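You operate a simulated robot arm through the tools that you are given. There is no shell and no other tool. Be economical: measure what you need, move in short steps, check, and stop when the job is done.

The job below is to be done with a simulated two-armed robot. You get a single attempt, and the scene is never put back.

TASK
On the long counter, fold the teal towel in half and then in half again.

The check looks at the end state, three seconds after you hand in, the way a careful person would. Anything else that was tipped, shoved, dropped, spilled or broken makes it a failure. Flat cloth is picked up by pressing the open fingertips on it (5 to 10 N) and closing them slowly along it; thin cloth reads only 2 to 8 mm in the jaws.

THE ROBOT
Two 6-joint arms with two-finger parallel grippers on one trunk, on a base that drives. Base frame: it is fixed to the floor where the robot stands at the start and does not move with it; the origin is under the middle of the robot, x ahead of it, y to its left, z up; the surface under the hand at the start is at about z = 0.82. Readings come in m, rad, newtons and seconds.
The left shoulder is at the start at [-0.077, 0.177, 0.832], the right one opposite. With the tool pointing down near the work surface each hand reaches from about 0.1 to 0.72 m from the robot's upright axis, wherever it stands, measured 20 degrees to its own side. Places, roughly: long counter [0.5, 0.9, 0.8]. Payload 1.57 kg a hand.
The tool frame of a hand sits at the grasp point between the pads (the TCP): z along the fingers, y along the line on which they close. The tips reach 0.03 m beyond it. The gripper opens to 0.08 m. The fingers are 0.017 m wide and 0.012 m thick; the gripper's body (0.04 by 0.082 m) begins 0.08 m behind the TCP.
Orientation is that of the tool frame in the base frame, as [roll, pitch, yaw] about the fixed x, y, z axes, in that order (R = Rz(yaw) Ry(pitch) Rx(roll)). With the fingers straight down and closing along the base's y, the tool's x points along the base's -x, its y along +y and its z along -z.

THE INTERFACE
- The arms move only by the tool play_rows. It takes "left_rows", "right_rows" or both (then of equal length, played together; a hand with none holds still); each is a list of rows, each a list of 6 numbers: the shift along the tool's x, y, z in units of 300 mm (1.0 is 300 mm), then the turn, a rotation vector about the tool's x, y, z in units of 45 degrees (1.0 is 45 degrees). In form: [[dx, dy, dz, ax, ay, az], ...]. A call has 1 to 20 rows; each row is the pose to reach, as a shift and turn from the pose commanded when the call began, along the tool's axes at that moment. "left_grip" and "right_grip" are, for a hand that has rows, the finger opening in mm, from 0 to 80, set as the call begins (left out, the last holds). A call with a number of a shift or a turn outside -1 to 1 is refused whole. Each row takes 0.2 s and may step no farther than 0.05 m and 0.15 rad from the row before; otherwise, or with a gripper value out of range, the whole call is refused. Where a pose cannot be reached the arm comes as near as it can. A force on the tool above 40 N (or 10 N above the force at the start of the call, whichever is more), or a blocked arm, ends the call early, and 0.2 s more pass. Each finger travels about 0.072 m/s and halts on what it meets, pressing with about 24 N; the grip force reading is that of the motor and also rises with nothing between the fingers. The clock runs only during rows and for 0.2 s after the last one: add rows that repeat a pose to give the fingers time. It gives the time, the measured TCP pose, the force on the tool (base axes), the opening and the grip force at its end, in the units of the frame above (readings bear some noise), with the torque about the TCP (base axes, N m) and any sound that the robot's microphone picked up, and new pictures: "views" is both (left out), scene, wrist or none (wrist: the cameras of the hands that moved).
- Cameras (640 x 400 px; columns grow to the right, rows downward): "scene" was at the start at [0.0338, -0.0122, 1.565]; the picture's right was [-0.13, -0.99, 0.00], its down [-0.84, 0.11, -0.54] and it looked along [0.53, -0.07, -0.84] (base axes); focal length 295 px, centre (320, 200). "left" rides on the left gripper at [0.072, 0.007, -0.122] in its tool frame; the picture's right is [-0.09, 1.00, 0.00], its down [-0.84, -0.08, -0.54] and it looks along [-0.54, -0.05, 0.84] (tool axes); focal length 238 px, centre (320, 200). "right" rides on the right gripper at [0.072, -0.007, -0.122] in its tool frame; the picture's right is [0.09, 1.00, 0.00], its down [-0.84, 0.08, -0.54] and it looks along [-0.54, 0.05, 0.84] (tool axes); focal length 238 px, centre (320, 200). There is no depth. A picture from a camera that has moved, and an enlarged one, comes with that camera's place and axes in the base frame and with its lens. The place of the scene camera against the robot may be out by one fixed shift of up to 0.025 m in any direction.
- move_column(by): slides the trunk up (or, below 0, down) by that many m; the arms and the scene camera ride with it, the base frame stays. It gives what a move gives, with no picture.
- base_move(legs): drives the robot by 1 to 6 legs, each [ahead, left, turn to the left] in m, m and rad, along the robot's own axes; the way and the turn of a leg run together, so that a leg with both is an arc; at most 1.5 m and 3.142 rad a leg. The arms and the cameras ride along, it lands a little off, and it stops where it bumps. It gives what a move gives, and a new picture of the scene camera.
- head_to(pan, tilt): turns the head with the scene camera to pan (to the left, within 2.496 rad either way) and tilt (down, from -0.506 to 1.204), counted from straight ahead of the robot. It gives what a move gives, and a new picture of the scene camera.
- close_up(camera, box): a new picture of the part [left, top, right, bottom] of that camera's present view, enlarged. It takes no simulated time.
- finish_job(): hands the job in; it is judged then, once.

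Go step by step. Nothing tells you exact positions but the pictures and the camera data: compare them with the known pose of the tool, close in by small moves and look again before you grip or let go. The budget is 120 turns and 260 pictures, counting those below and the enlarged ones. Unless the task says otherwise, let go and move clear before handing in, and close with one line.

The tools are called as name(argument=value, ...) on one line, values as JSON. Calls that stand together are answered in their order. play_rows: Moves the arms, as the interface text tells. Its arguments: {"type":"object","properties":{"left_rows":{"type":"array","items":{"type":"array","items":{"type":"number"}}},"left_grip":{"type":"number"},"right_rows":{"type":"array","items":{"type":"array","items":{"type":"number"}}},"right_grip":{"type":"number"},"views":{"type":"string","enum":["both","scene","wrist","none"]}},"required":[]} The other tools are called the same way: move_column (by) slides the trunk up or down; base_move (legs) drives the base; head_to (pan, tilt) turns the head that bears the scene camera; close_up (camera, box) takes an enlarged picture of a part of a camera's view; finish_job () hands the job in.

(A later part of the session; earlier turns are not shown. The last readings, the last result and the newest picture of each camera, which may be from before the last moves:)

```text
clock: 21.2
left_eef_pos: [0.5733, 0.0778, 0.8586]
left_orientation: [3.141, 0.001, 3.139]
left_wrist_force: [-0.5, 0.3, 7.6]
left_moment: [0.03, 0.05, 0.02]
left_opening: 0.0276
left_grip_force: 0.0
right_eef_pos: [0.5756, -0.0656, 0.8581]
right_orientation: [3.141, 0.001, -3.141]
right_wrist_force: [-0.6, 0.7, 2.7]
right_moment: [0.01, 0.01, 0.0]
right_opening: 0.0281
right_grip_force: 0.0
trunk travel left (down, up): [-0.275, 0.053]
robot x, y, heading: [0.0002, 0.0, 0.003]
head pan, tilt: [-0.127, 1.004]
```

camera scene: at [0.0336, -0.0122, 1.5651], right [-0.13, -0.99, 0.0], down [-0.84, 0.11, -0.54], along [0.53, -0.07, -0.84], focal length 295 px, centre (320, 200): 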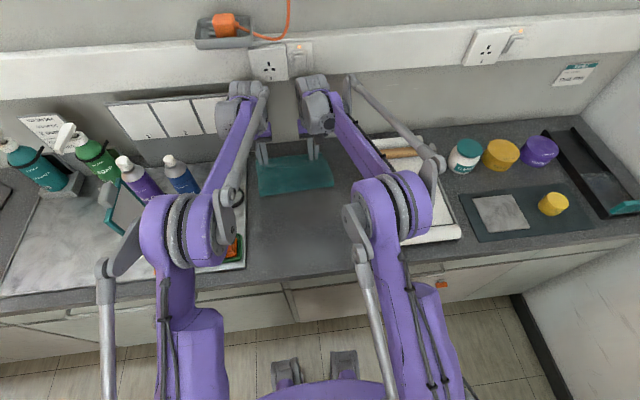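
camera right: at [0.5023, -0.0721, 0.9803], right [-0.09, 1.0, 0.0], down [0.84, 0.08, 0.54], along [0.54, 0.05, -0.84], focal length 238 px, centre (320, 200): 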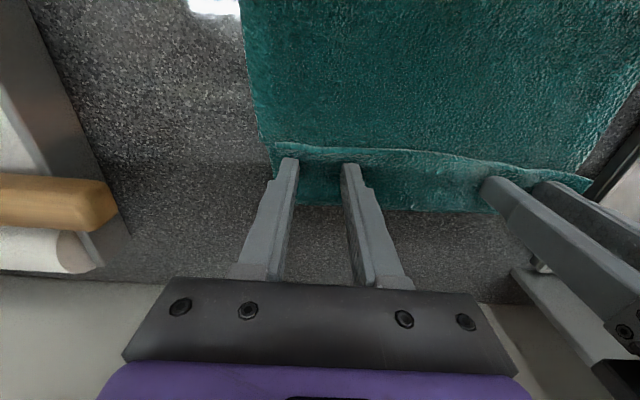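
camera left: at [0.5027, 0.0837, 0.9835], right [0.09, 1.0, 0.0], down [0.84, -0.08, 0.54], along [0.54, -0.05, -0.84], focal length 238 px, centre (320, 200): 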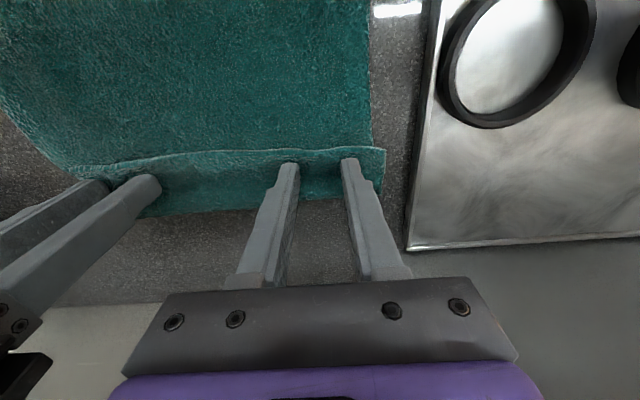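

play_rows(right_rows=[[0, 0, 0.004, 0, 0, 0], [0, 0, 0.004, 0, 0, 0]], views="none")

play_rows(left_rows=[[0, 0, 0, 0, 0, 0], [0, 0, 0, 0, 0, 0]], right_rows=[[0, 0, 0, 0, 0, 0], [0, 0, 0, 0, 0, 0]], left_grip=21, right_grip=21, views="none")

play_rows(left_rows=[[0, 0, 0, 0, 0, 0], [0, 0, 0, 0, 0, 0]], right_rows=[[0, 0, 0, 0, 0, 0], [0, 0, 0, 0, 0, 0]], left_grip=14, right_grip=14, views="none")

play_rows(left_rows=[[0, 0, 0, 0, 0, 0], [0, 0, 0, 0, 0, 0]], right_rows=[[0, 0, 0, 0, 0, 0], [0, 0, 0, 0, 0, 0]], left_grip=7, right_grip=7, views="none")

play_rows(left_rows=[[0, 0, 0, 0, 0, 0], [0, 0, 0, 0, 0, 0], [0, 0, 0, 0, 0, 0]], right_rows=[[0, 0, 0, 0, 0, 0], [0, 0, 0, 0, 0, 0], [0, 0, 0, 0, 0, 0]], left_grip=0, right_grip=0, views="wrist")

```text
clock: 21.8
left_eef_pos: [0.5741, 0.077, 0.8579]
left_orientation: [3.141, 0.001, -3.14]
left_wrist_force: [0.1, 0.4, 8.0]
left_moment: [0.02, 0.03, 0.0]
left_opening: 0.0278
left_grip_force: 0.1
right_eef_pos: [0.5742, -0.0653, 0.8573]
right_orientation: [3.141, 0.001, 3.14]
right_wrist_force: [-0.1, 1.9, 5.4]
right_moment: [0.03, 0.05, 0.0]
right_opening: 0.028
right_grip_force: 0.6
trunk travel left (down, up): [-0.275, 0.053]
robot x, y, heading: [0.0003, 0.0015, -0.004]
head pan, tilt: [-0.127, 1.004]
```

```text
clock: 22.4
left_eef_pos: [0.5748, 0.0771, 0.8574]
left_orientation: [-3.141, -0.001, 3.142]
left_wrist_force: [0.1, 0.2, 5.9]
left_moment: [-0.03, 0.05, 0.06]
left_opening: 0.0204
left_grip_force: 0.0
right_eef_pos: [0.5741, -0.0654, 0.856]
right_orientation: [-3.141, 0.0, 3.141]
right_wrist_force: [0.6, 0.9, 4.8]
right_moment: [0.02, 0.02, 0.0]
right_opening: 0.0204
right_grip_force: 0.0
trunk travel left (down, up): [-0.275, 0.053]
robot x, y, heading: [-0.0013, -0.0027, -0.003]
head pan, tilt: [-0.127, 1.004]
```

```text
clock: 23.0
left_eef_pos: [0.5741, 0.0765, 0.8575]
left_orientation: [-3.141, 0.001, -3.141]
left_wrist_force: [-0.4, -2.0, 6.4]
left_moment: [-0.03, 0.01, 0.05]
left_opening: 0.0145
left_grip_force: 0.5
right_eef_pos: [0.5734, -0.0651, 0.8562]
right_orientation: [3.141, 0.001, -3.14]
right_wrist_force: [0.4, 0.6, 4.6]
right_moment: [0.02, -0.01, -0.02]
right_opening: 0.0138
right_grip_force: 0.1
trunk travel left (down, up): [-0.275, 0.053]
robot x, y, heading: [-0.0004, 0.0005, 0.004]
head pan, tilt: [-0.127, 1.004]
```

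```text
clock: 23.6
left_eef_pos: [0.5743, 0.0768, 0.8579]
left_orientation: [-3.141, -0.001, 3.14]
left_wrist_force: [1.0, -6.3, 6.6]
left_moment: [-0.2, 0.01, 0.04]
left_opening: 0.0076
left_grip_force: 11.0
right_eef_pos: [0.5738, -0.066, 0.8565]
right_orientation: [3.14, 0.0, -3.142]
right_wrist_force: [-0.1, 7.0, 4.8]
right_moment: [0.22, 0.02, 0.04]
right_opening: 0.0064
right_grip_force: 6.4
trunk travel left (down, up): [-0.275, 0.053]
robot x, y, heading: [-0.0021, -0.0002, 0.002]
head pan, tilt: [-0.127, 1.004]
```

```text
clock: 24.4
left_eef_pos: [0.5725, 0.076, 0.8582]
left_orientation: [-3.141, -0.001, 3.14]
left_wrist_force: [0.5, -12.3, 6.3]
left_moment: [-0.34, 0.03, 0.06]
left_opening: 0.006
left_grip_force: 23.6
right_eef_pos: [0.5746, -0.0648, 0.8567]
right_orientation: [3.14, 0.0, 3.141]
right_wrist_force: [0.1, 11.2, 5.2]
right_moment: [0.34, -0.01, -0.01]
right_opening: 0.0039
right_grip_force: 23.9
trunk travel left (down, up): [-0.275, 0.053]
robot x, y, heading: [0.0021, -0.001, 0.002]
head pan, tilt: [-0.127, 1.004]
camera right: at [0.5019, -0.0722, 0.9776], right [-0.09, 1.0, 0.0], down [0.84, 0.08, 0.54], along [0.54, 0.05, -0.84], focal length 238 px, centre (320, 200)
camera left: at [0.502, 0.0829, 0.9808], right [0.09, 1.0, 0.0], down [0.84, -0.08, 0.54], along [0.54, -0.05, -0.84], focal length 238 px, centre (320, 200)
```

right: 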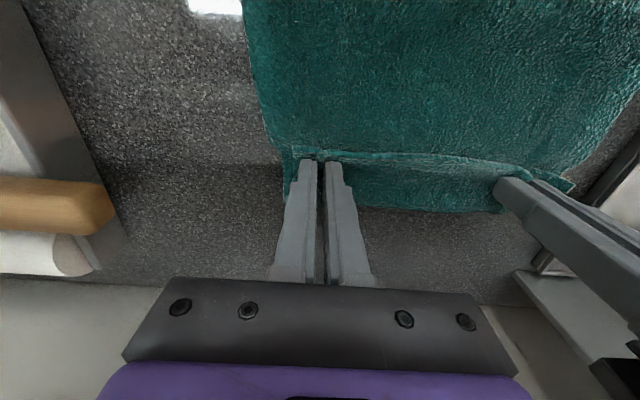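
left: 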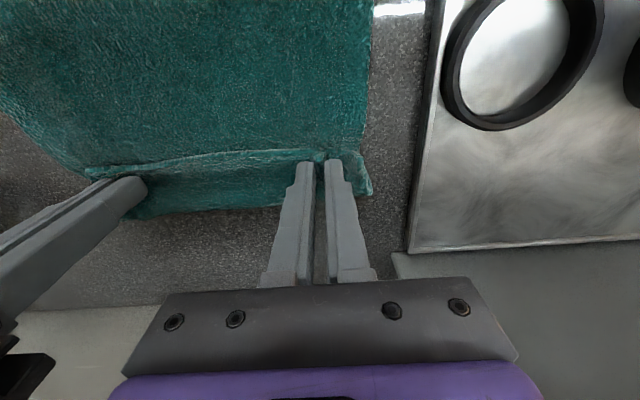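

Both hands gripped, so I'll ease them together slightly, lift, and see what came up.

play_rows(left_rows=[[0, -0.008, -0.05, 0, 0, 0], [0, -0.01, -0.12, 0, 0, 0], [0.02, -0.01, -0.2, 0, 0, 0], [0.05, -0.01, -0.28, 0, 0, 0], [0.1, -0.01, -0.35, 0, 0, 0]], right_rows=[[0, 0.008, -0.05, 0, 0, 0], [0, 0.01, -0.12, 0, 0, 0], [0.02, 0.01, -0.2, 0, 0, 0], [0.05, 0.01, -0.28, 0, 0, 0], [0.1, 0.01, -0.35, 0, 0, 0]])

close_up(camera="scene", box=[220, 120, 380, 220])

```text
clock: 25.6
left_eef_pos: [0.5434, 0.0755, 0.9636]
left_orientation: [-3.141, 0.001, 3.14]
left_wrist_force: [0.3, -2.9, 0.4]
left_moment: [-0.09, -0.03, -0.05]
left_opening: 0.0049
left_grip_force: 24.0
right_eef_pos: [0.5423, -0.0615, 0.9626]
right_orientation: [3.141, 0.001, 3.141]
right_wrist_force: [-0.1, 2.1, -1.1]
right_moment: [0.09, 0.0, 0.01]
right_opening: 0.0038
right_grip_force: 24.3
trunk travel left (down, up): [-0.275, 0.053]
robot x, y, heading: [0.0012, -0.0014, -0.002]
head pan, tilt: [-0.127, 1.004]
camera scene: at [0.032, -0.0122, 1.565], right [-0.13, -0.99, 0.0], down [-0.84, 0.11, -0.54], along [0.53, -0.07, -0.84], focal length 295 px, centre (320, 200)
camera right: at [0.4708, -0.069, 1.0832], right [-0.09, 1.0, 0.0], down [0.84, 0.08, 0.54], along [0.54, 0.05, -0.84], focal length 238 px, centre (320, 200)
camera left: at [0.4711, 0.0813, 1.0862], right [0.09, 1.0, 0.0], down [0.84, -0.08, 0.54], along [0.54, -0.05, -0.84], focal length 238 px, centre (320, 200)
```

scene: 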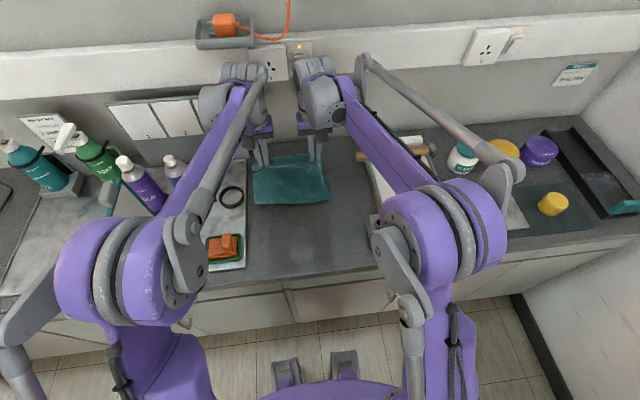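
right: 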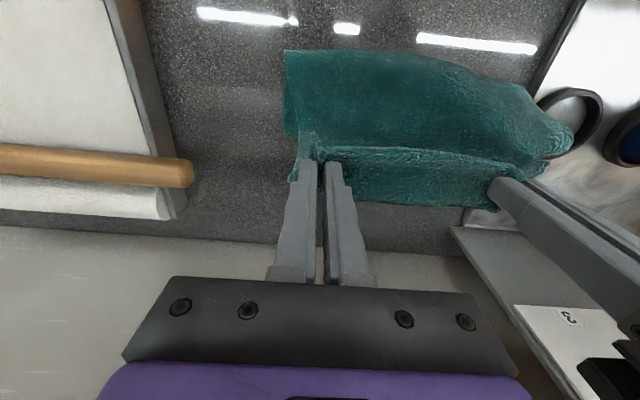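
left: 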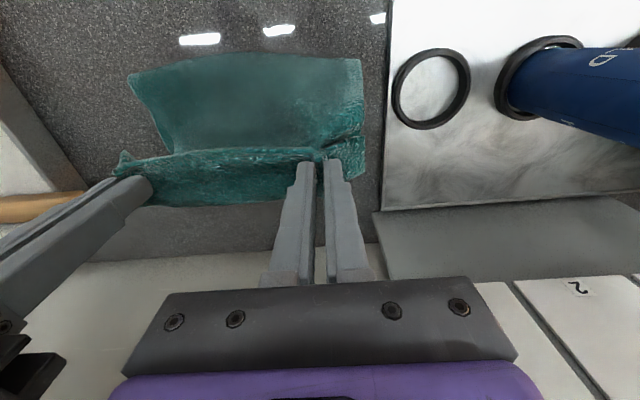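

```text
4.00 times, centred on (300, 170) of scene
camera zoom: at [0.032, -0.0122, 1.565], right [-0.13, -0.99, 0.0], down [-0.84, 0.11, -0.54], along [0.53, -0.07, -0.84], focal length 1181 px, centre (400, 320)
```

zoom: 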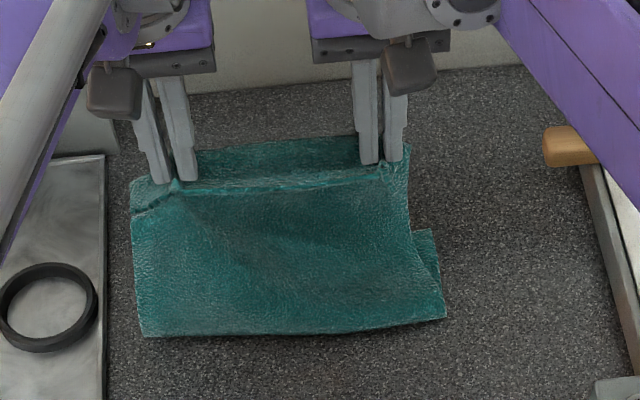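

The right hand lifted only the strip, while the left may also have caught part of the layer beneath. I'll unfold toward the robot and lay it down.

play_rows(left_rows=[[0.06, 0, -0.03, 0, 0, 0], [0.13, 0, -0.05, 0, 0, 0], [0.2, 0, -0.05, 0, 0, 0], [0.27, 0, -0.04, 0, 0, 0], [0.34, 0, -0.01, 0, 0, 0], [0.4, 0, 0.03, 0, 0, 0], [0.46, 0, 0.08, 0, 0, 0], [0.52, 0, 0.13, 0, 0, 0], [0.58, 0, 0.19, 0, 0, 0], [0.63, 0, 0.25, 0, 0, 0], [0.66, 0, 0.3, 0, 0, 0]], right_rows=[[0.06, 0, -0.03, 0, 0, 0], [0.13, 0, -0.05, 0, 0, 0], [0.2, 0, -0.05, 0, 0, 0], [0.27, 0, -0.04, 0, 0, 0], [0.34, 0, -0.01, 0, 0, 0], [0.4, 0, 0.03, 0, 0, 0], [0.46, 0, 0.08, 0, 0, 0], [0.52, 0, 0.13, 0, 0, 0], [0.58, 0, 0.19, 0, 0, 0], [0.63, 0, 0.25, 0, 0, 0], [0.66, 0, 0.3, 0, 0, 0]])

close_up(camera="scene", box=[220, 150, 380, 250])

```text
clock: 28.0
left_eef_pos: [0.3452, 0.0747, 0.872]
left_orientation: [3.141, -0.001, 3.141]
left_wrist_force: [0.4, -2.5, 0.7]
left_moment: [-0.03, -0.02, 0.02]
left_opening: 0.005
left_grip_force: 23.9
right_eef_pos: [0.3473, -0.062, 0.8719]
right_orientation: [3.14, -0.001, -3.141]
right_wrist_force: [0.2, 1.2, -0.1]
right_moment: [0.05, 0.01, 0.01]
right_opening: 0.004
right_grip_force: 23.9
trunk travel left (down, up): [-0.275, 0.053]
robot x, y, heading: [-0.0032, 0.0023, -0.005]
head pan, tilt: [-0.127, 1.004]
camera scene: at [0.0339, -0.0122, 1.565], right [-0.13, -0.99, 0.0], down [-0.84, 0.11, -0.54], along [0.53, -0.07, -0.84], focal length 295 px, centre (320, 200)
camera right: at [0.2749, -0.0689, 0.9926], right [-0.09, 1.0, 0.0], down [0.84, 0.08, 0.54], along [0.54, 0.05, -0.84], focal length 238 px, centre (320, 200)
camera left: at [0.2739, 0.0808, 0.9955], right [0.09, 1.0, 0.0], down [0.84, -0.08, 0.54], along [0.54, -0.05, -0.84], focal length 238 px, centre (320, 200)
```

scene: 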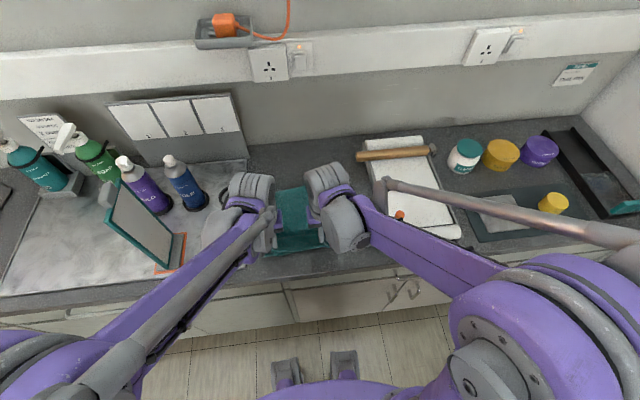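
right: 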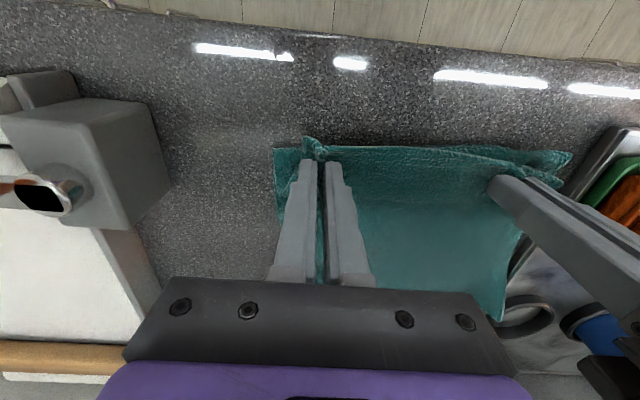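
left: 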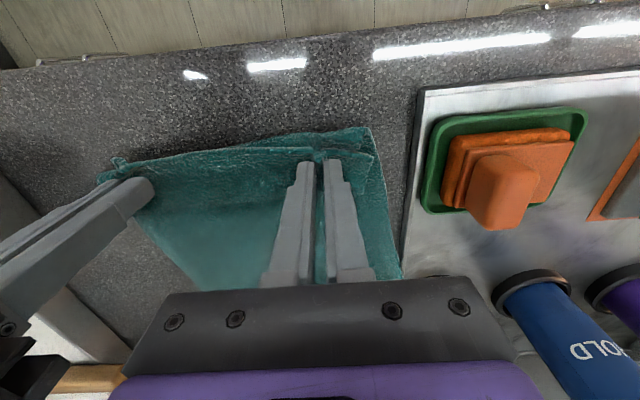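

```text
4.00 times, centred on (300, 200) of scene
camera zoom: at [0.0339, -0.0122, 1.565], right [-0.13, -0.99, 0.0], down [-0.84, 0.11, -0.54], along [0.53, -0.07, -0.84], focal length 1181 px, centre (400, 200)
```

zoom: 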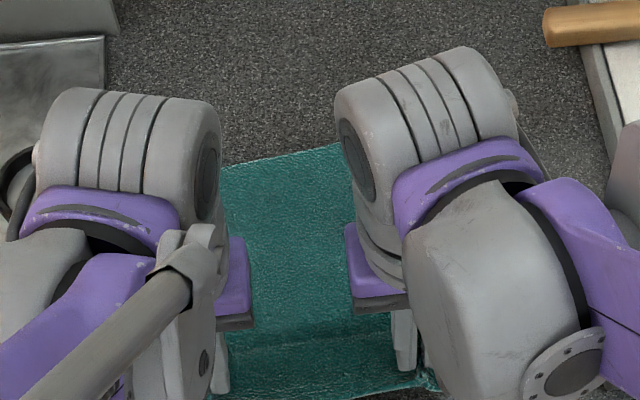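

It's mostly unfolded, with a small pinched overlap at the left. I'll release, raise both hands and look.

play_rows(left_rows=[[0, 0, 0, 0, 0, 0], [0, 0, 0, 0, 0, 0], [0, 0, -0.1, 0, 0, 0], [0, 0, -0.2, 0, 0, 0], [0, 0.1, -0.3, 0, 0, 0], [0, 0.2, -0.4, 0, 0, 0], [0, 0.3, -0.4, 0, 0, 0]], right_rows=[[0, 0, 0, 0, 0, 0], [0, 0, 0, 0, 0, 0], [0, 0, -0.1, 0, 0, 0], [0, 0, -0.2, 0, 0, 0], [0, -0.1, -0.3, 0, 0, 0], [0, -0.2, -0.4, 0, 0, 0], [0, -0.3, -0.4, 0, 0, 0]], left_grip=20, right_grip=20)

close_up(camera="scene", box=[220, 150, 380, 250])

```text
clock: 29.6
left_eef_pos: [0.3465, 0.1654, 0.9931]
left_orientation: [-3.141, -0.002, -3.141]
left_wrist_force: [0.2, 0.6, 0.5]
left_moment: [-0.01, 0.0, 0.01]
left_opening: 0.0202
left_grip_force: 0.1
right_eef_pos: [0.346, -0.1526, 0.9917]
right_orientation: [-3.141, -0.001, 3.141]
right_wrist_force: [-0.2, 0.6, -0.2]
right_moment: [-0.01, 0.0, 0.02]
right_opening: 0.02
right_grip_force: 0.0
trunk travel left (down, up): [-0.275, 0.053]
robot x, y, heading: [0.0011, 0.0002, 0.002]
head pan, tilt: [-0.127, 1.004]
camera scene: at [0.0341, -0.0122, 1.565], right [-0.13, -0.99, 0.0], down [-0.84, 0.11, -0.54], along [0.53, -0.07, -0.84], focal length 295 px, centre (320, 200)
camera right: at [0.2745, -0.1598, 1.1129], right [-0.09, 1.0, 0.0], down [0.84, 0.08, 0.54], along [0.54, 0.05, -0.84], focal length 238 px, centre (320, 200)
camera left: at [0.2744, 0.1712, 1.1162], right [0.09, 1.0, 0.0], down [0.84, -0.08, 0.54], along [0.54, -0.05, -0.84], focal length 238 px, centre (320, 200)
```

scene: 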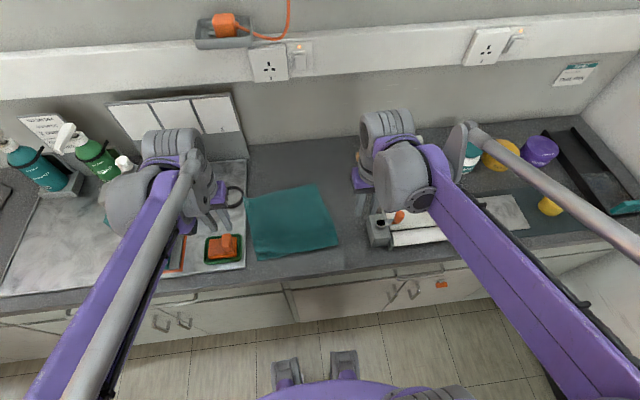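
right: 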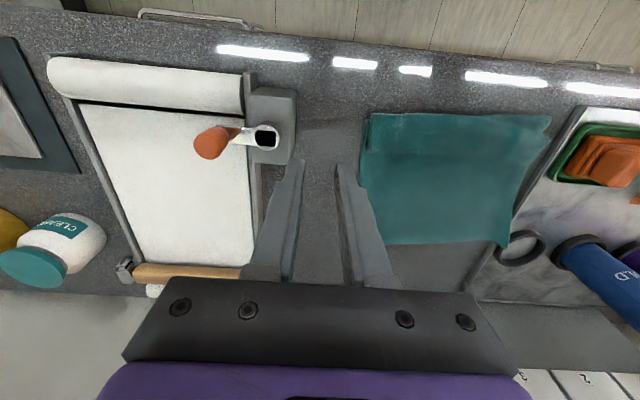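
left: 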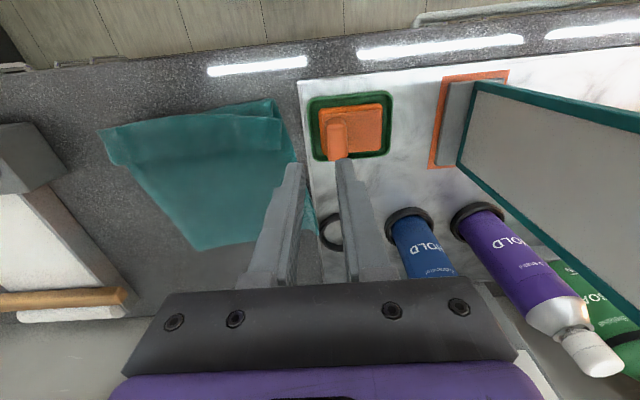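

```text
4.00 times, centred on (300, 200) of scene
camera zoom: at [0.0341, -0.0122, 1.565], right [-0.13, -0.99, 0.0], down [-0.84, 0.11, -0.54], along [0.53, -0.07, -0.84], focal length 1181 px, centre (400, 200)
```

zoom: 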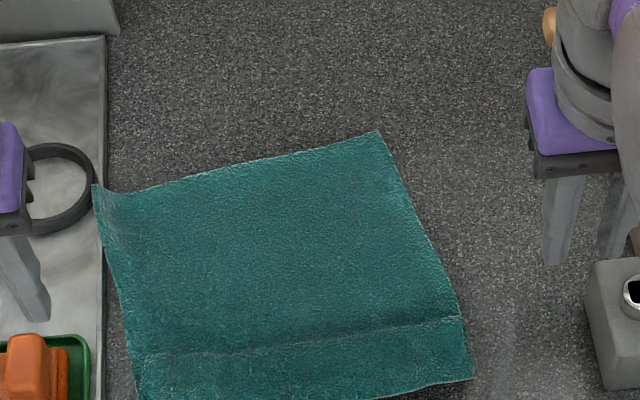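

The towel is nearly flat again. A strip along the near edge is still turned over, and the far-left corner touches the marble board. I'll look at the near strip more closely.

close_up(camera="scene", box=[235, 175, 347, 265])

close_up(camera="right", box=[340, 80, 580, 270])

close_up(camera="left", box=[80, 70, 330, 270])

```text
4.44 times, centred on (291, 220) of scene
camera zoom: at [0.0341, -0.0122, 1.565], right [-0.13, -0.99, 0.0], down [-0.84, 0.11, -0.54], along [0.53, -0.07, -0.84], focal length 1312 px, centre (449, 111)
```

zoom: 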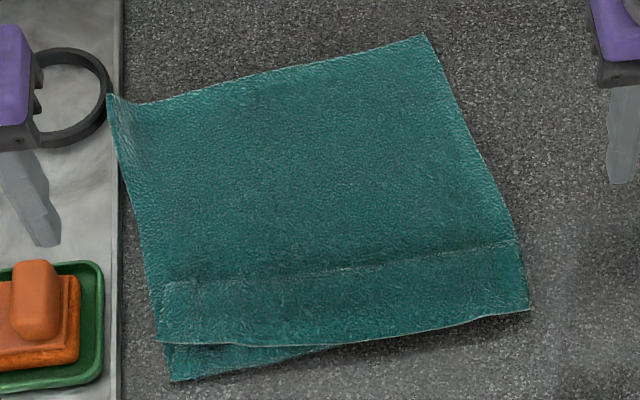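

```text
2.11 times, centred on (460, 175) of right
camera zoom: at [0.2745, -0.1598, 1.1129], right [-0.09, 1.0, 0.0], down [0.84, 0.08, 0.54], along [0.54, 0.05, -0.84], focal length 502 px, centre (25, 253)
```

zoom: 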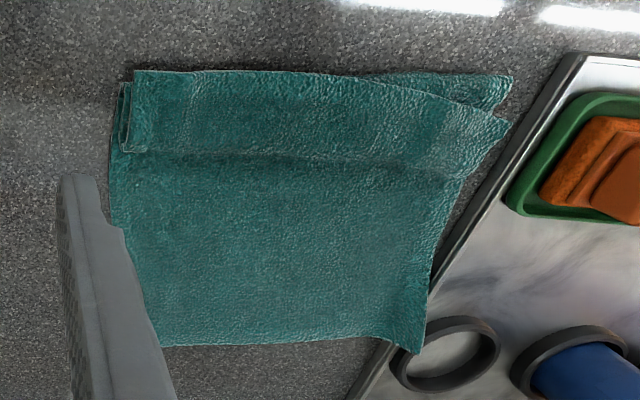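

```text
2.00 times, centred on (205, 170) of left
camera zoom: at [0.2744, 0.1712, 1.1162], right [0.09, 1.0, 0.0], down [0.84, -0.08, 0.54], along [0.54, -0.05, -0.84], focal length 477 px, centre (550, 260)
```

zoom: 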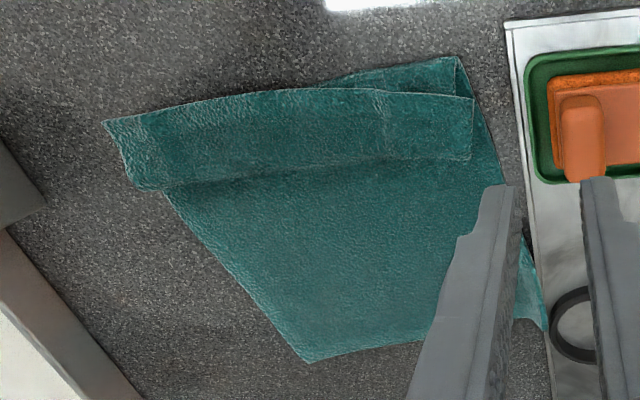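

It's a pleat: the near rim lies on top, facing the robot, above a small Z-fold. First I'll drag the towel away from the marble board and a bit forward. After that I'll pull the rim to open the pleat.

play_rows(left_rows=[[-0.1, -0.05, 0, 0, 0, 0], [-0.2, -0.1, 0, 0, 0, 0], [-0.3, -0.16, 0.05, 0, 0, 0], [-0.378, -0.218, 0.15, 0, 0, 0], [-0.378, -0.218, 0.25, 0, 0, 0], [-0.378, -0.218, 0.35, 0, 0, 0], [-0.378, -0.218, 0.427, 0, 0, 0], [-0.378, -0.218, 0.45, 0, 0, 0]], right_rows=[[-0.1, 0.1, 0, 0, 0, 0], [-0.2, 0.2, 0, 0, 0, 0], [-0.3, 0.3, 0.05, 0, 0, 0], [-0.38, 0.409, 0.15, 0, 0, 0], [-0.38, 0.409, 0.25, 0, 0, 0], [-0.38, 0.409, 0.35, 0, 0, 0], [-0.38, 0.409, 0.42, 0, 0, 0], [-0.38, 0.409, 0.445, 0, 0, 0]], left_grip=40, right_grip=40)

```text
refused: row 4 steps farther than a row can; nothing moved
```

play_rows(left_rows=[[-0.1, -0.05, 0, 0, 0, 0], [-0.2, -0.1, 0, 0, 0, 0], [-0.3, -0.16, 0.05, 0, 0, 0], [-0.378, -0.218, 0.12, 0, 0, 0], [-0.378, -0.218, 0.25, 0, 0, 0], [-0.378, -0.218, 0.35, 0, 0, 0], [-0.378, -0.218, 0.427, 0, 0, 0], [-0.378, -0.218, 0.45, 0, 0, 0]], right_rows=[[-0.1, 0.1, 0, 0, 0, 0], [-0.2, 0.2, 0, 0, 0, 0], [-0.3, 0.3, 0.05, 0, 0, 0], [-0.38, 0.409, 0.12, 0, 0, 0], [-0.38, 0.409, 0.25, 0, 0, 0], [-0.38, 0.409, 0.35, 0, 0, 0], [-0.38, 0.409, 0.42, 0, 0, 0], [-0.38, 0.409, 0.445, 0, 0, 0]], left_grip=40, right_grip=40, views="wrist")

```text
clock: 31.4
left_eef_pos: [0.4602, 0.0994, 0.8565]
left_orientation: [-3.141, 0.001, -3.141]
left_wrist_force: [-0.7, -0.2, 0.5]
left_moment: [-0.02, 0.01, 0.0]
left_opening: 0.0396
left_grip_force: 0.0
right_eef_pos: [0.4618, -0.0301, 0.8583]
right_orientation: [3.142, 0.001, -3.142]
right_wrist_force: [0.6, 0.2, -0.1]
right_moment: [-0.02, 0.02, 0.02]
right_opening: 0.0397
right_grip_force: 0.0
trunk travel left (down, up): [-0.275, 0.053]
robot x, y, heading: [0.0025, -0.0031, -0.003]
head pan, tilt: [-0.127, 1.004]
camera right: at [0.3888, -0.0368, 0.979], right [-0.09, 1.0, 0.0], down [0.84, 0.08, 0.54], along [0.54, 0.05, -0.84], focal length 238 px, centre (320, 200)
camera left: at [0.3872, 0.1057, 0.9795], right [0.09, 1.0, 0.0], down [0.84, -0.08, 0.54], along [0.54, -0.05, -0.84], focal length 238 px, centre (320, 200)
```

right: 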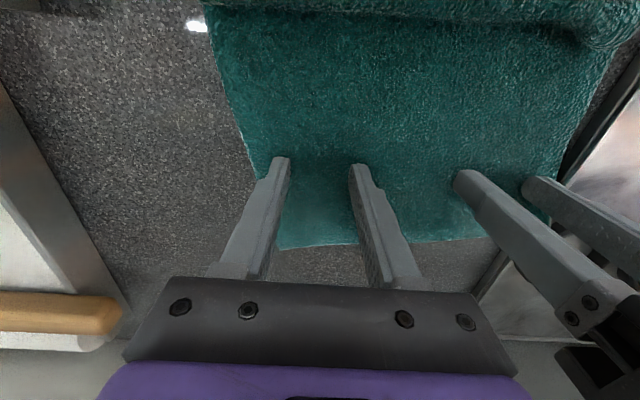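
left: 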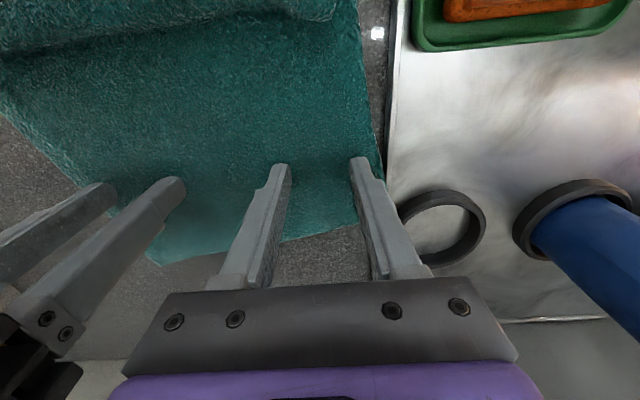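

I'm above the towel, so next I'll press and drag it forward and to the right.

play_rows(left_rows=[[0, 0, 0.008, 0, 0, 0], [0, 0, 0.013, 0, 0, 0], [-0.02, -0.04, 0.013, 0, 0, 0], [-0.06, -0.1, 0.013, 0, 0, 0], [-0.11, -0.11, 0.013, 0, 0, 0], [-0.16, -0.11, 0.013, 0, 0, 0], [-0.21, -0.11, 0.013, 0, 0, 0], [-0.27, -0.11, 0.013, 0, 0, 0]], right_rows=[[0, 0, 0.008, 0, 0, 0], [0, 0, 0.018, 0, 0, 0], [-0.01, -0.04, 0.018, 0, 0, 0], [-0.04, -0.1, 0.018, 0, 0, 0], [-0.08, -0.11, 0.018, 0, 0, 0], [-0.13, -0.11, 0.018, 0, 0, 0], [-0.18, -0.11, 0.018, 0, 0, 0], [-0.23, -0.11, 0.018, 0, 0, 0]], views="wrist")

```text
clock: 33.2
left_eef_pos: [0.5415, 0.0656, 0.8536]
left_orientation: [3.14, 0.0, -3.141]
left_wrist_force: [-0.3, 0.8, 3.1]
left_moment: [0.0, -0.01, -0.01]
left_opening: 0.0399
left_grip_force: 0.1
right_eef_pos: [0.5299, -0.0634, 0.8538]
right_orientation: [3.14, -0.001, 3.139]
right_wrist_force: [-0.3, 0.2, 5.1]
right_moment: [-0.01, 0.03, 0.02]
right_opening: 0.04
right_grip_force: 0.1
trunk travel left (down, up): [-0.275, 0.053]
robot x, y, heading: [-0.0, -0.0006, -0.001]
head pan, tilt: [-0.127, 1.004]
camera right: at [0.4573, -0.0697, 0.9742], right [-0.09, 1.0, 0.0], down [0.84, 0.08, 0.54], along [0.54, 0.05, -0.84], focal length 238 px, centre (320, 200)
camera left: at [0.4687, 0.0728, 0.977], right [0.09, 1.0, 0.0], down [0.84, -0.08, 0.54], along [0.54, -0.05, -0.84], focal length 238 px, centre (320, 200)
```

right: 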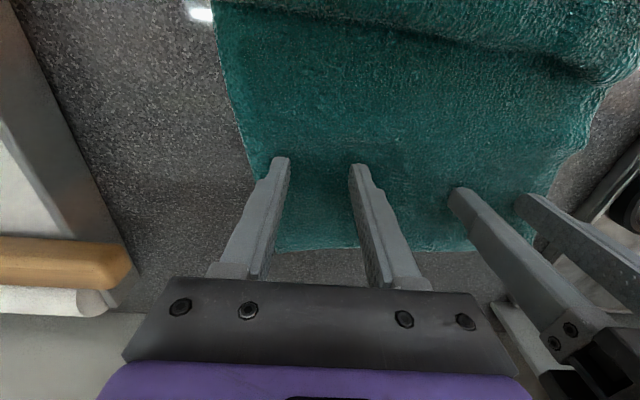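
left: 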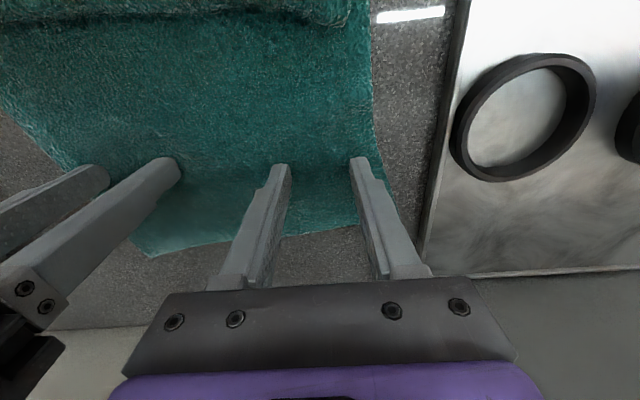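

The towel moved as intended. Now I'll go back over the near rim, to pick it up with a light single-layer pinch at both ends.

play_rows(left_rows=[[0, 0, -0.1, 0, 0, 0], [0.07, 0, -0.2, 0, 0, 0], [0.17, 0.02, -0.25, 0, 0, 0], [0.27, 0.04, -0.25, 0, 0, 0], [0.37, 0.05, -0.25, 0, 0, 0], [0.42, 0.05, -0.25, 0, 0, 0]], right_rows=[[0, 0, -0.1, 0, 0, 0], [0.05, 0, -0.2, 0, 0, 0], [0.13, -0.02, -0.25, 0, 0, 0], [0.22, -0.04, -0.25, 0, 0, 0], [0.3, -0.05, -0.25, 0, 0, 0], [0.38, -0.05, -0.25, 0, 0, 0]], left_grip=28, right_grip=28)

```text
clock: 34.6
left_eef_pos: [0.4134, 0.0809, 0.9296]
left_orientation: [-3.141, 0.001, 3.141]
left_wrist_force: [0.4, -0.8, 0.6]
left_moment: [-0.01, 0.02, 0.01]
left_opening: 0.0281
left_grip_force: 0.2
right_eef_pos: [0.4134, -0.0768, 0.9286]
right_orientation: [3.141, 0.0, 3.141]
right_wrist_force: [-0.4, 0.0, 0.2]
right_moment: [-0.02, 0.01, 0.03]
right_opening: 0.0279
right_grip_force: 0.2
trunk travel left (down, up): [-0.275, 0.053]
robot x, y, heading: [-0.0026, -0.0018, -0.001]
head pan, tilt: [-0.127, 1.004]
camera scene: at [0.0327, -0.0122, 1.565], right [-0.13, -0.99, 0.0], down [-0.84, 0.11, -0.54], along [0.53, -0.07, -0.84], focal length 295 px, centre (320, 200)
camera right: at [0.3428, -0.0843, 1.0489], right [-0.09, 1.0, 0.0], down [0.84, 0.08, 0.54], along [0.54, 0.05, -0.84], focal length 238 px, centre (320, 200)
camera left: at [0.3419, 0.0871, 1.0519], right [0.09, 1.0, 0.0], down [0.84, -0.08, 0.54], along [0.54, -0.05, -0.84], focal length 238 px, centre (320, 200)
```

scene: 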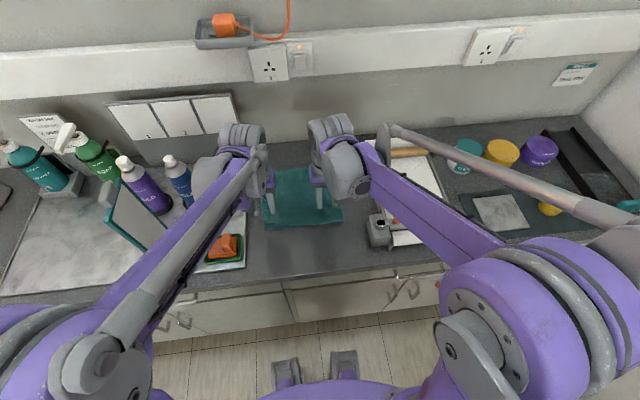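
right: 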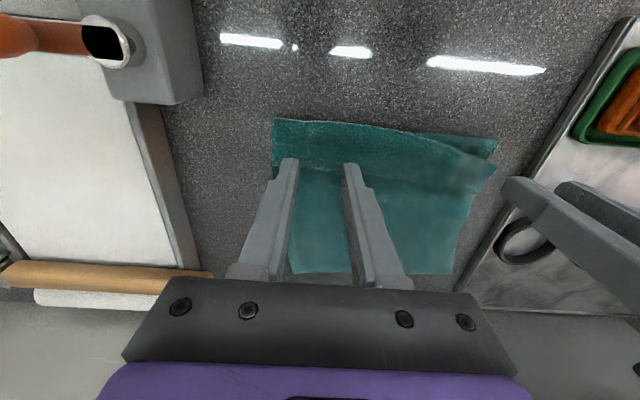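
left: 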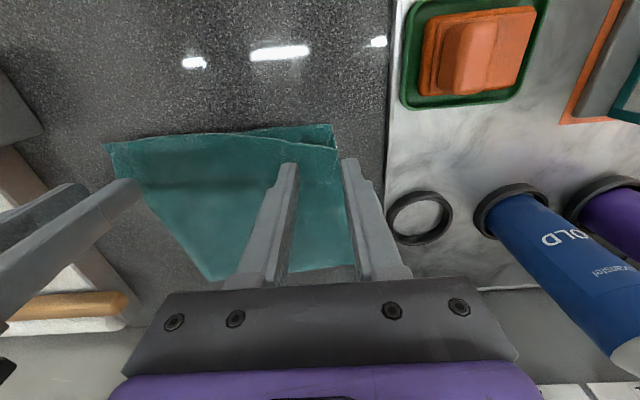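

close_up(camera="left", box=[90, 100, 400, 300])

```text
2.00 times, centred on (245, 200) of left
camera zoom: at [0.3419, 0.0871, 1.0519], right [0.09, 1.0, 0.0], down [0.84, -0.08, 0.54], along [0.54, -0.05, -0.84], focal length 477 px, centre (470, 200)
```

zoom: 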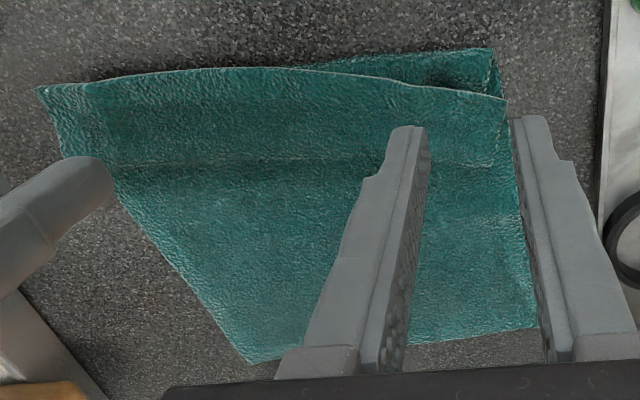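

The rim runs from (0.402, -0.121) to (0.430, 0.096). I'll position both hands and lower them toward it.

play_rows(left_rows=[[-0.069, -0.043, 0.06, 0, 0, 0], [-0.069, -0.043, 0.12, 0, 0, 0], [-0.069, -0.043, 0.18, 0, 0, 0], [-0.069, -0.043, 0.225, 0, 0, 0], [-0.069, -0.043, 0.235, 0, 0, 0]], right_rows=[[-0.009, -0.057, 0.06, 0, 0, 0], [-0.009, -0.057, 0.12, 0, 0, 0], [-0.009, -0.057, 0.18, 0, 0, 0], [-0.009, -0.057, 0.222, 0, 0, 0], [-0.009, -0.057, 0.232, 0, 0, 0]], views="wrist")

```text
clock: 35.8
left_eef_pos: [0.4352, 0.0678, 0.8589]
left_orientation: [3.141, 0.001, 3.141]
left_wrist_force: [1.4, -1.5, 10.2]
left_moment: [-0.09, 0.0, -0.01]
left_opening: 0.0281
left_grip_force: 0.0
right_eef_pos: [0.4187, -0.0957, 0.8588]
right_orientation: [-3.141, 0.001, -3.141]
right_wrist_force: [1.0, 0.0, 7.5]
right_moment: [-0.01, 0.0, 0.03]
right_opening: 0.0275
right_grip_force: 0.0
trunk travel left (down, up): [-0.275, 0.053]
robot x, y, heading: [-0.0001, -0.001, -0.0]
head pan, tilt: [-0.127, 1.004]
camera right: at [0.3463, -0.1022, 0.9795], right [-0.09, 1.0, 0.0], down [0.84, 0.08, 0.54], along [0.54, 0.05, -0.84], focal length 238 px, centre (320, 200)
camera left: at [0.3633, 0.0745, 0.9816], right [0.09, 1.0, 0.0], down [0.84, -0.08, 0.54], along [0.54, -0.05, -0.84], focal length 238 px, centre (320, 200)
```

right: 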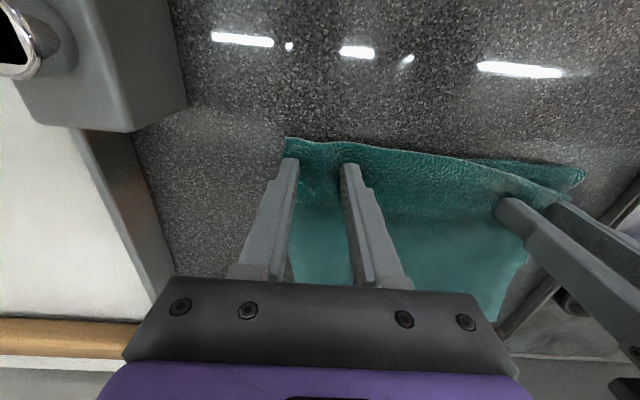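
left: 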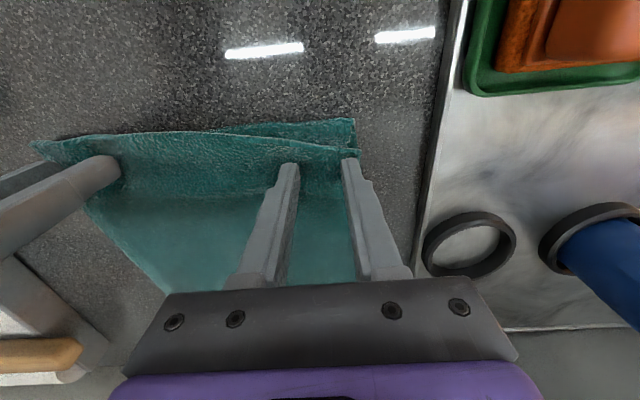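

play_rows(left_rows=[[0, -0.01, -0.02, 0, 0, 0], [0, -0.02, -0.02, 0, 0, 0], [0, -0.02, -0.01, 0, 0, 0], [0, -0.02, -0.002, 0, 0, 0]], right_rows=[[0, 0.01, -0.02, 0, 0, 0], [0, 0.025, -0.02, 0, 0, 0], [0, 0.025, -0.01, 0, 0, 0], [0, 0.025, -0.001, 0, 0, 0]], views="none")

play_rows(left_rows=[[0, 0, 0, 0, 0, 0], [0, 0, 0, 0, 0, 0]], right_rows=[[0, 0, 0, 0, 0, 0], [0, 0, 0, 0, 0, 0]], left_grip=21, right_grip=21, views="none")

play_rows(left_rows=[[0, 0, 0, 0, 0, 0], [0, 0, 0, 0, 0, 0]], right_rows=[[0, 0, 0, 0, 0, 0], [0, 0, 0, 0, 0, 0]], left_grip=13, right_grip=13, views="none")

play_rows(left_rows=[[0, 0, 0, 0, 0, 0], [0, 0, 0, 0, 0, 0]], right_rows=[[0, 0, 0, 0, 0, 0], [0, 0, 0, 0, 0, 0]], left_grip=6, right_grip=6, views="none")

play_rows(left_rows=[[0, 0, 0, 0, 0, 0], [0, 0, 0, 0, 0, 0], [0, 0, 0, 0, 0, 0]], right_rows=[[0, 0, 0, 0, 0, 0], [0, 0, 0, 0, 0, 0], [0, 0, 0, 0, 0, 0]], left_grip=0, right_grip=0, views="wrist")

```text
clock: 36.8
left_eef_pos: [0.435, 0.0623, 0.8596]
left_orientation: [3.141, -0.001, 3.141]
left_wrist_force: [0.1, 0.7, 6.7]
left_moment: [-0.01, 0.01, -0.04]
left_opening: 0.0277
left_grip_force: 0.1
right_eef_pos: [0.4178, -0.0873, 0.859]
right_orientation: [3.141, 0.001, -3.139]
right_wrist_force: [0.2, -0.2, 6.8]
right_moment: [-0.07, -0.04, -0.01]
right_opening: 0.0278
right_grip_force: 0.1
trunk travel left (down, up): [-0.275, 0.053]
robot x, y, heading: [0.0001, -0.0011, -0.001]
head pan, tilt: [-0.127, 1.004]
```

```text
clock: 37.4
left_eef_pos: [0.4349, 0.0613, 0.8587]
left_orientation: [3.141, -0.001, 3.14]
left_wrist_force: [0.9, -0.3, 6.8]
left_moment: [-0.05, 0.0, -0.01]
left_opening: 0.0208
left_grip_force: 0.0
right_eef_pos: [0.4178, -0.0867, 0.8587]
right_orientation: [-3.141, 0.0, 3.141]
right_wrist_force: [0.4, -0.1, 7.9]
right_moment: [-0.01, -0.03, 0.01]
right_opening: 0.0203
right_grip_force: 0.0
trunk travel left (down, up): [-0.275, 0.053]
robot x, y, heading: [0.0017, -0.0017, 0.001]
head pan, tilt: [-0.127, 1.004]
```

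```text
clock: 38.0
left_eef_pos: [0.4336, 0.0629, 0.8593]
left_orientation: [3.141, 0.001, -3.141]
left_wrist_force: [-0.2, 0.2, 9.3]
left_moment: [-0.04, 0.02, 0.04]
left_opening: 0.0131
left_grip_force: 7.7
right_eef_pos: [0.4174, -0.0867, 0.8592]
right_orientation: [3.14, 0.001, 3.141]
right_wrist_force: [-0.1, 0.4, 8.6]
right_moment: [0.0, -0.06, -0.01]
right_opening: 0.0142
right_grip_force: 3.3
trunk travel left (down, up): [-0.275, 0.053]
robot x, y, heading: [-0.0029, 0.0007, -0.002]
head pan, tilt: [-0.127, 1.004]
```

```text
clock: 38.6
left_eef_pos: [0.4345, 0.0624, 0.8596]
left_orientation: [3.142, 0.003, 3.14]
left_wrist_force: [0.2, -1.8, 11.9]
left_moment: [-0.09, -0.01, 0.04]
left_opening: 0.0091
left_grip_force: 24.0
right_eef_pos: [0.4171, -0.0866, 0.8579]
right_orientation: [-3.141, 0.002, -3.141]
right_wrist_force: [0.6, 1.7, 8.8]
right_moment: [0.1, 0.02, -0.01]
right_opening: 0.0071
right_grip_force: 23.9
trunk travel left (down, up): [-0.275, 0.053]
robot x, y, heading: [-0.0016, -0.0027, 0.001]
head pan, tilt: [-0.127, 1.004]
```

```text
clock: 39.4
left_eef_pos: [0.4357, 0.0613, 0.8582]
left_orientation: [3.14, 0.001, -3.141]
left_wrist_force: [0.9, -2.9, 13.5]
left_moment: [-0.11, -0.03, 0.03]
left_opening: 0.0092
left_grip_force: 24.3
right_eef_pos: [0.4167, -0.0865, 0.8586]
right_orientation: [3.141, 0.002, -3.14]
right_wrist_force: [-0.2, 2.3, 8.8]
right_moment: [0.16, -0.01, -0.02]
right_opening: 0.0073
right_grip_force: 23.5
trunk travel left (down, up): [-0.275, 0.053]
robot x, y, heading: [0.0016, -0.0001, -0.003]
head pan, tilt: [-0.127, 1.004]
camera right: at [0.3453, -0.0942, 0.9795], right [-0.09, 1.0, 0.0], down [0.84, 0.08, 0.54], along [0.54, 0.05, -0.84], focal length 238 px, centre (320, 200)
camera left: at [0.3628, 0.0684, 0.9821], right [0.09, 1.0, 0.0], down [0.84, -0.08, 0.54], along [0.54, -0.05, -0.84], focal length 238 px, centre (320, 200)
```

right: 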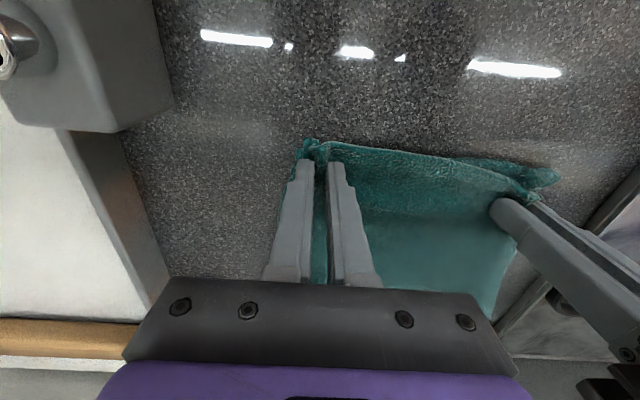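
left: 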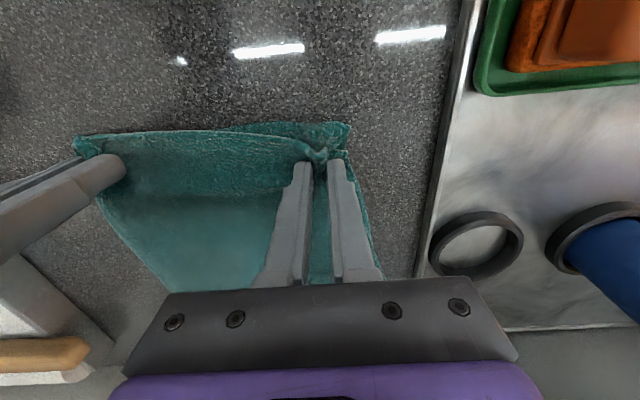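

The grips read 7 and 9 mm, so several layers were caught. I'll lift and look. The inner layers may slip free if I relax the grip slightly.

play_rows(left_rows=[[0, -0.005, -0.07, 0, 0, 0], [0, -0.005, -0.15, 0, 0, 0], [0, -0.005, -0.25, 0, 0, 0], [0, -0.005, -0.35, 0, 0, 0], [0, -0.005, -0.4, 0, 0, 0]], right_rows=[[0, 0.005, -0.07, 0, 0, 0], [0, 0.005, -0.15, 0, 0, 0], [0, 0.005, -0.25, 0, 0, 0], [0, 0.005, -0.35, 0, 0, 0], [0, 0.005, -0.4, 0, 0, 0]])

close_up(camera="scene", box=[230, 140, 370, 240])

```text
clock: 40.6
left_eef_pos: [0.4349, 0.062, 0.9786]
left_orientation: [3.141, 0.0, 3.141]
left_wrist_force: [-0.4, -1.5, 0.0]
left_moment: [-0.03, 0.0, 0.0]
left_opening: 0.0086
left_grip_force: 24.1
right_eef_pos: [0.4184, -0.085, 0.9788]
right_orientation: [-3.14, -0.001, 3.141]
right_wrist_force: [0.1, 0.4, -0.3]
right_moment: [0.02, 0.02, 0.02]
right_opening: 0.007
right_grip_force: 24.3
trunk travel left (down, up): [-0.275, 0.053]
robot x, y, heading: [0.0018, -0.0011, -0.003]
head pan, tilt: [-0.127, 1.004]
camera scene: at [0.0337, -0.0122, 1.565], right [-0.13, -0.99, 0.0], down [-0.84, 0.11, -0.54], along [0.53, -0.07, -0.84], focal length 295 px, centre (320, 200)
camera right: at [0.3456, -0.093, 1.0995], right [-0.09, 1.0, 0.0], down [0.84, 0.08, 0.54], along [0.54, 0.05, -0.84], focal length 238 px, centre (320, 200)
camera left: at [0.3638, 0.0676, 1.1022], right [0.09, 1.0, 0.0], down [0.84, -0.08, 0.54], along [0.54, -0.05, -0.84], focal length 238 px, centre (320, 200)
```

scene: 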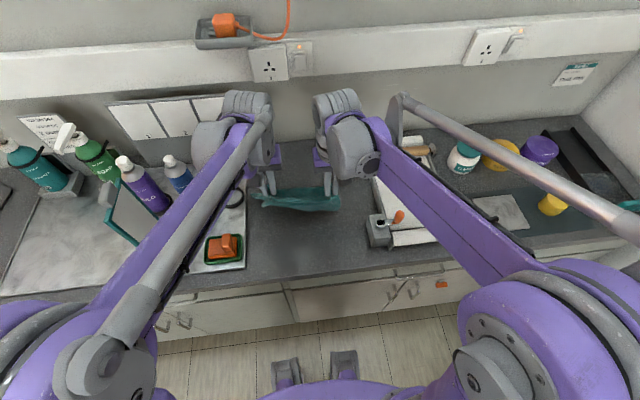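
right: 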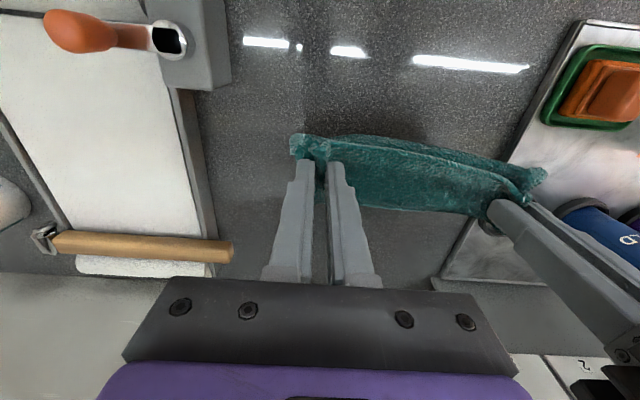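
left: 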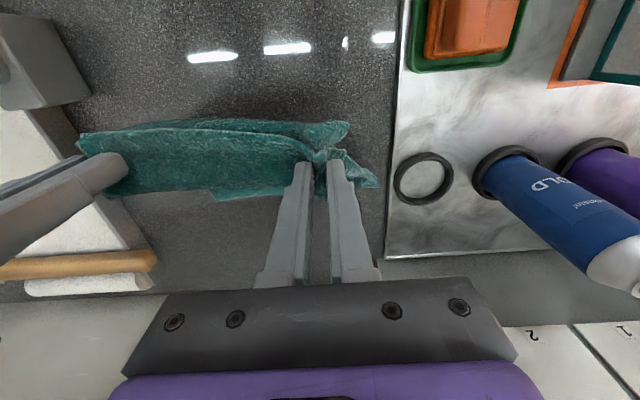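

```text
4.00 times, centred on (300, 190) of scene
camera zoom: at [0.0337, -0.0122, 1.565], right [-0.13, -0.99, 0.0], down [-0.84, 0.11, -0.54], along [0.53, -0.07, -0.84], focal length 1181 px, centre (400, 240)
```

zoom: 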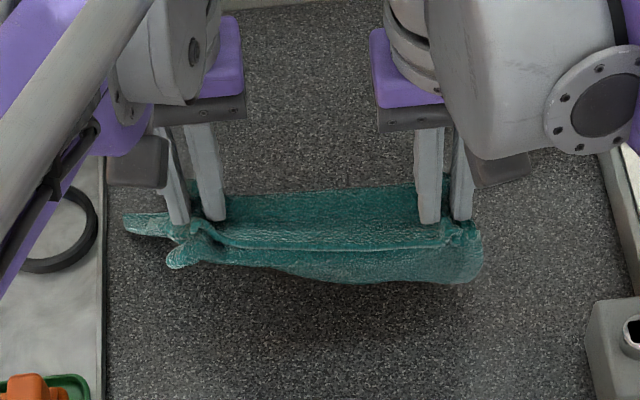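

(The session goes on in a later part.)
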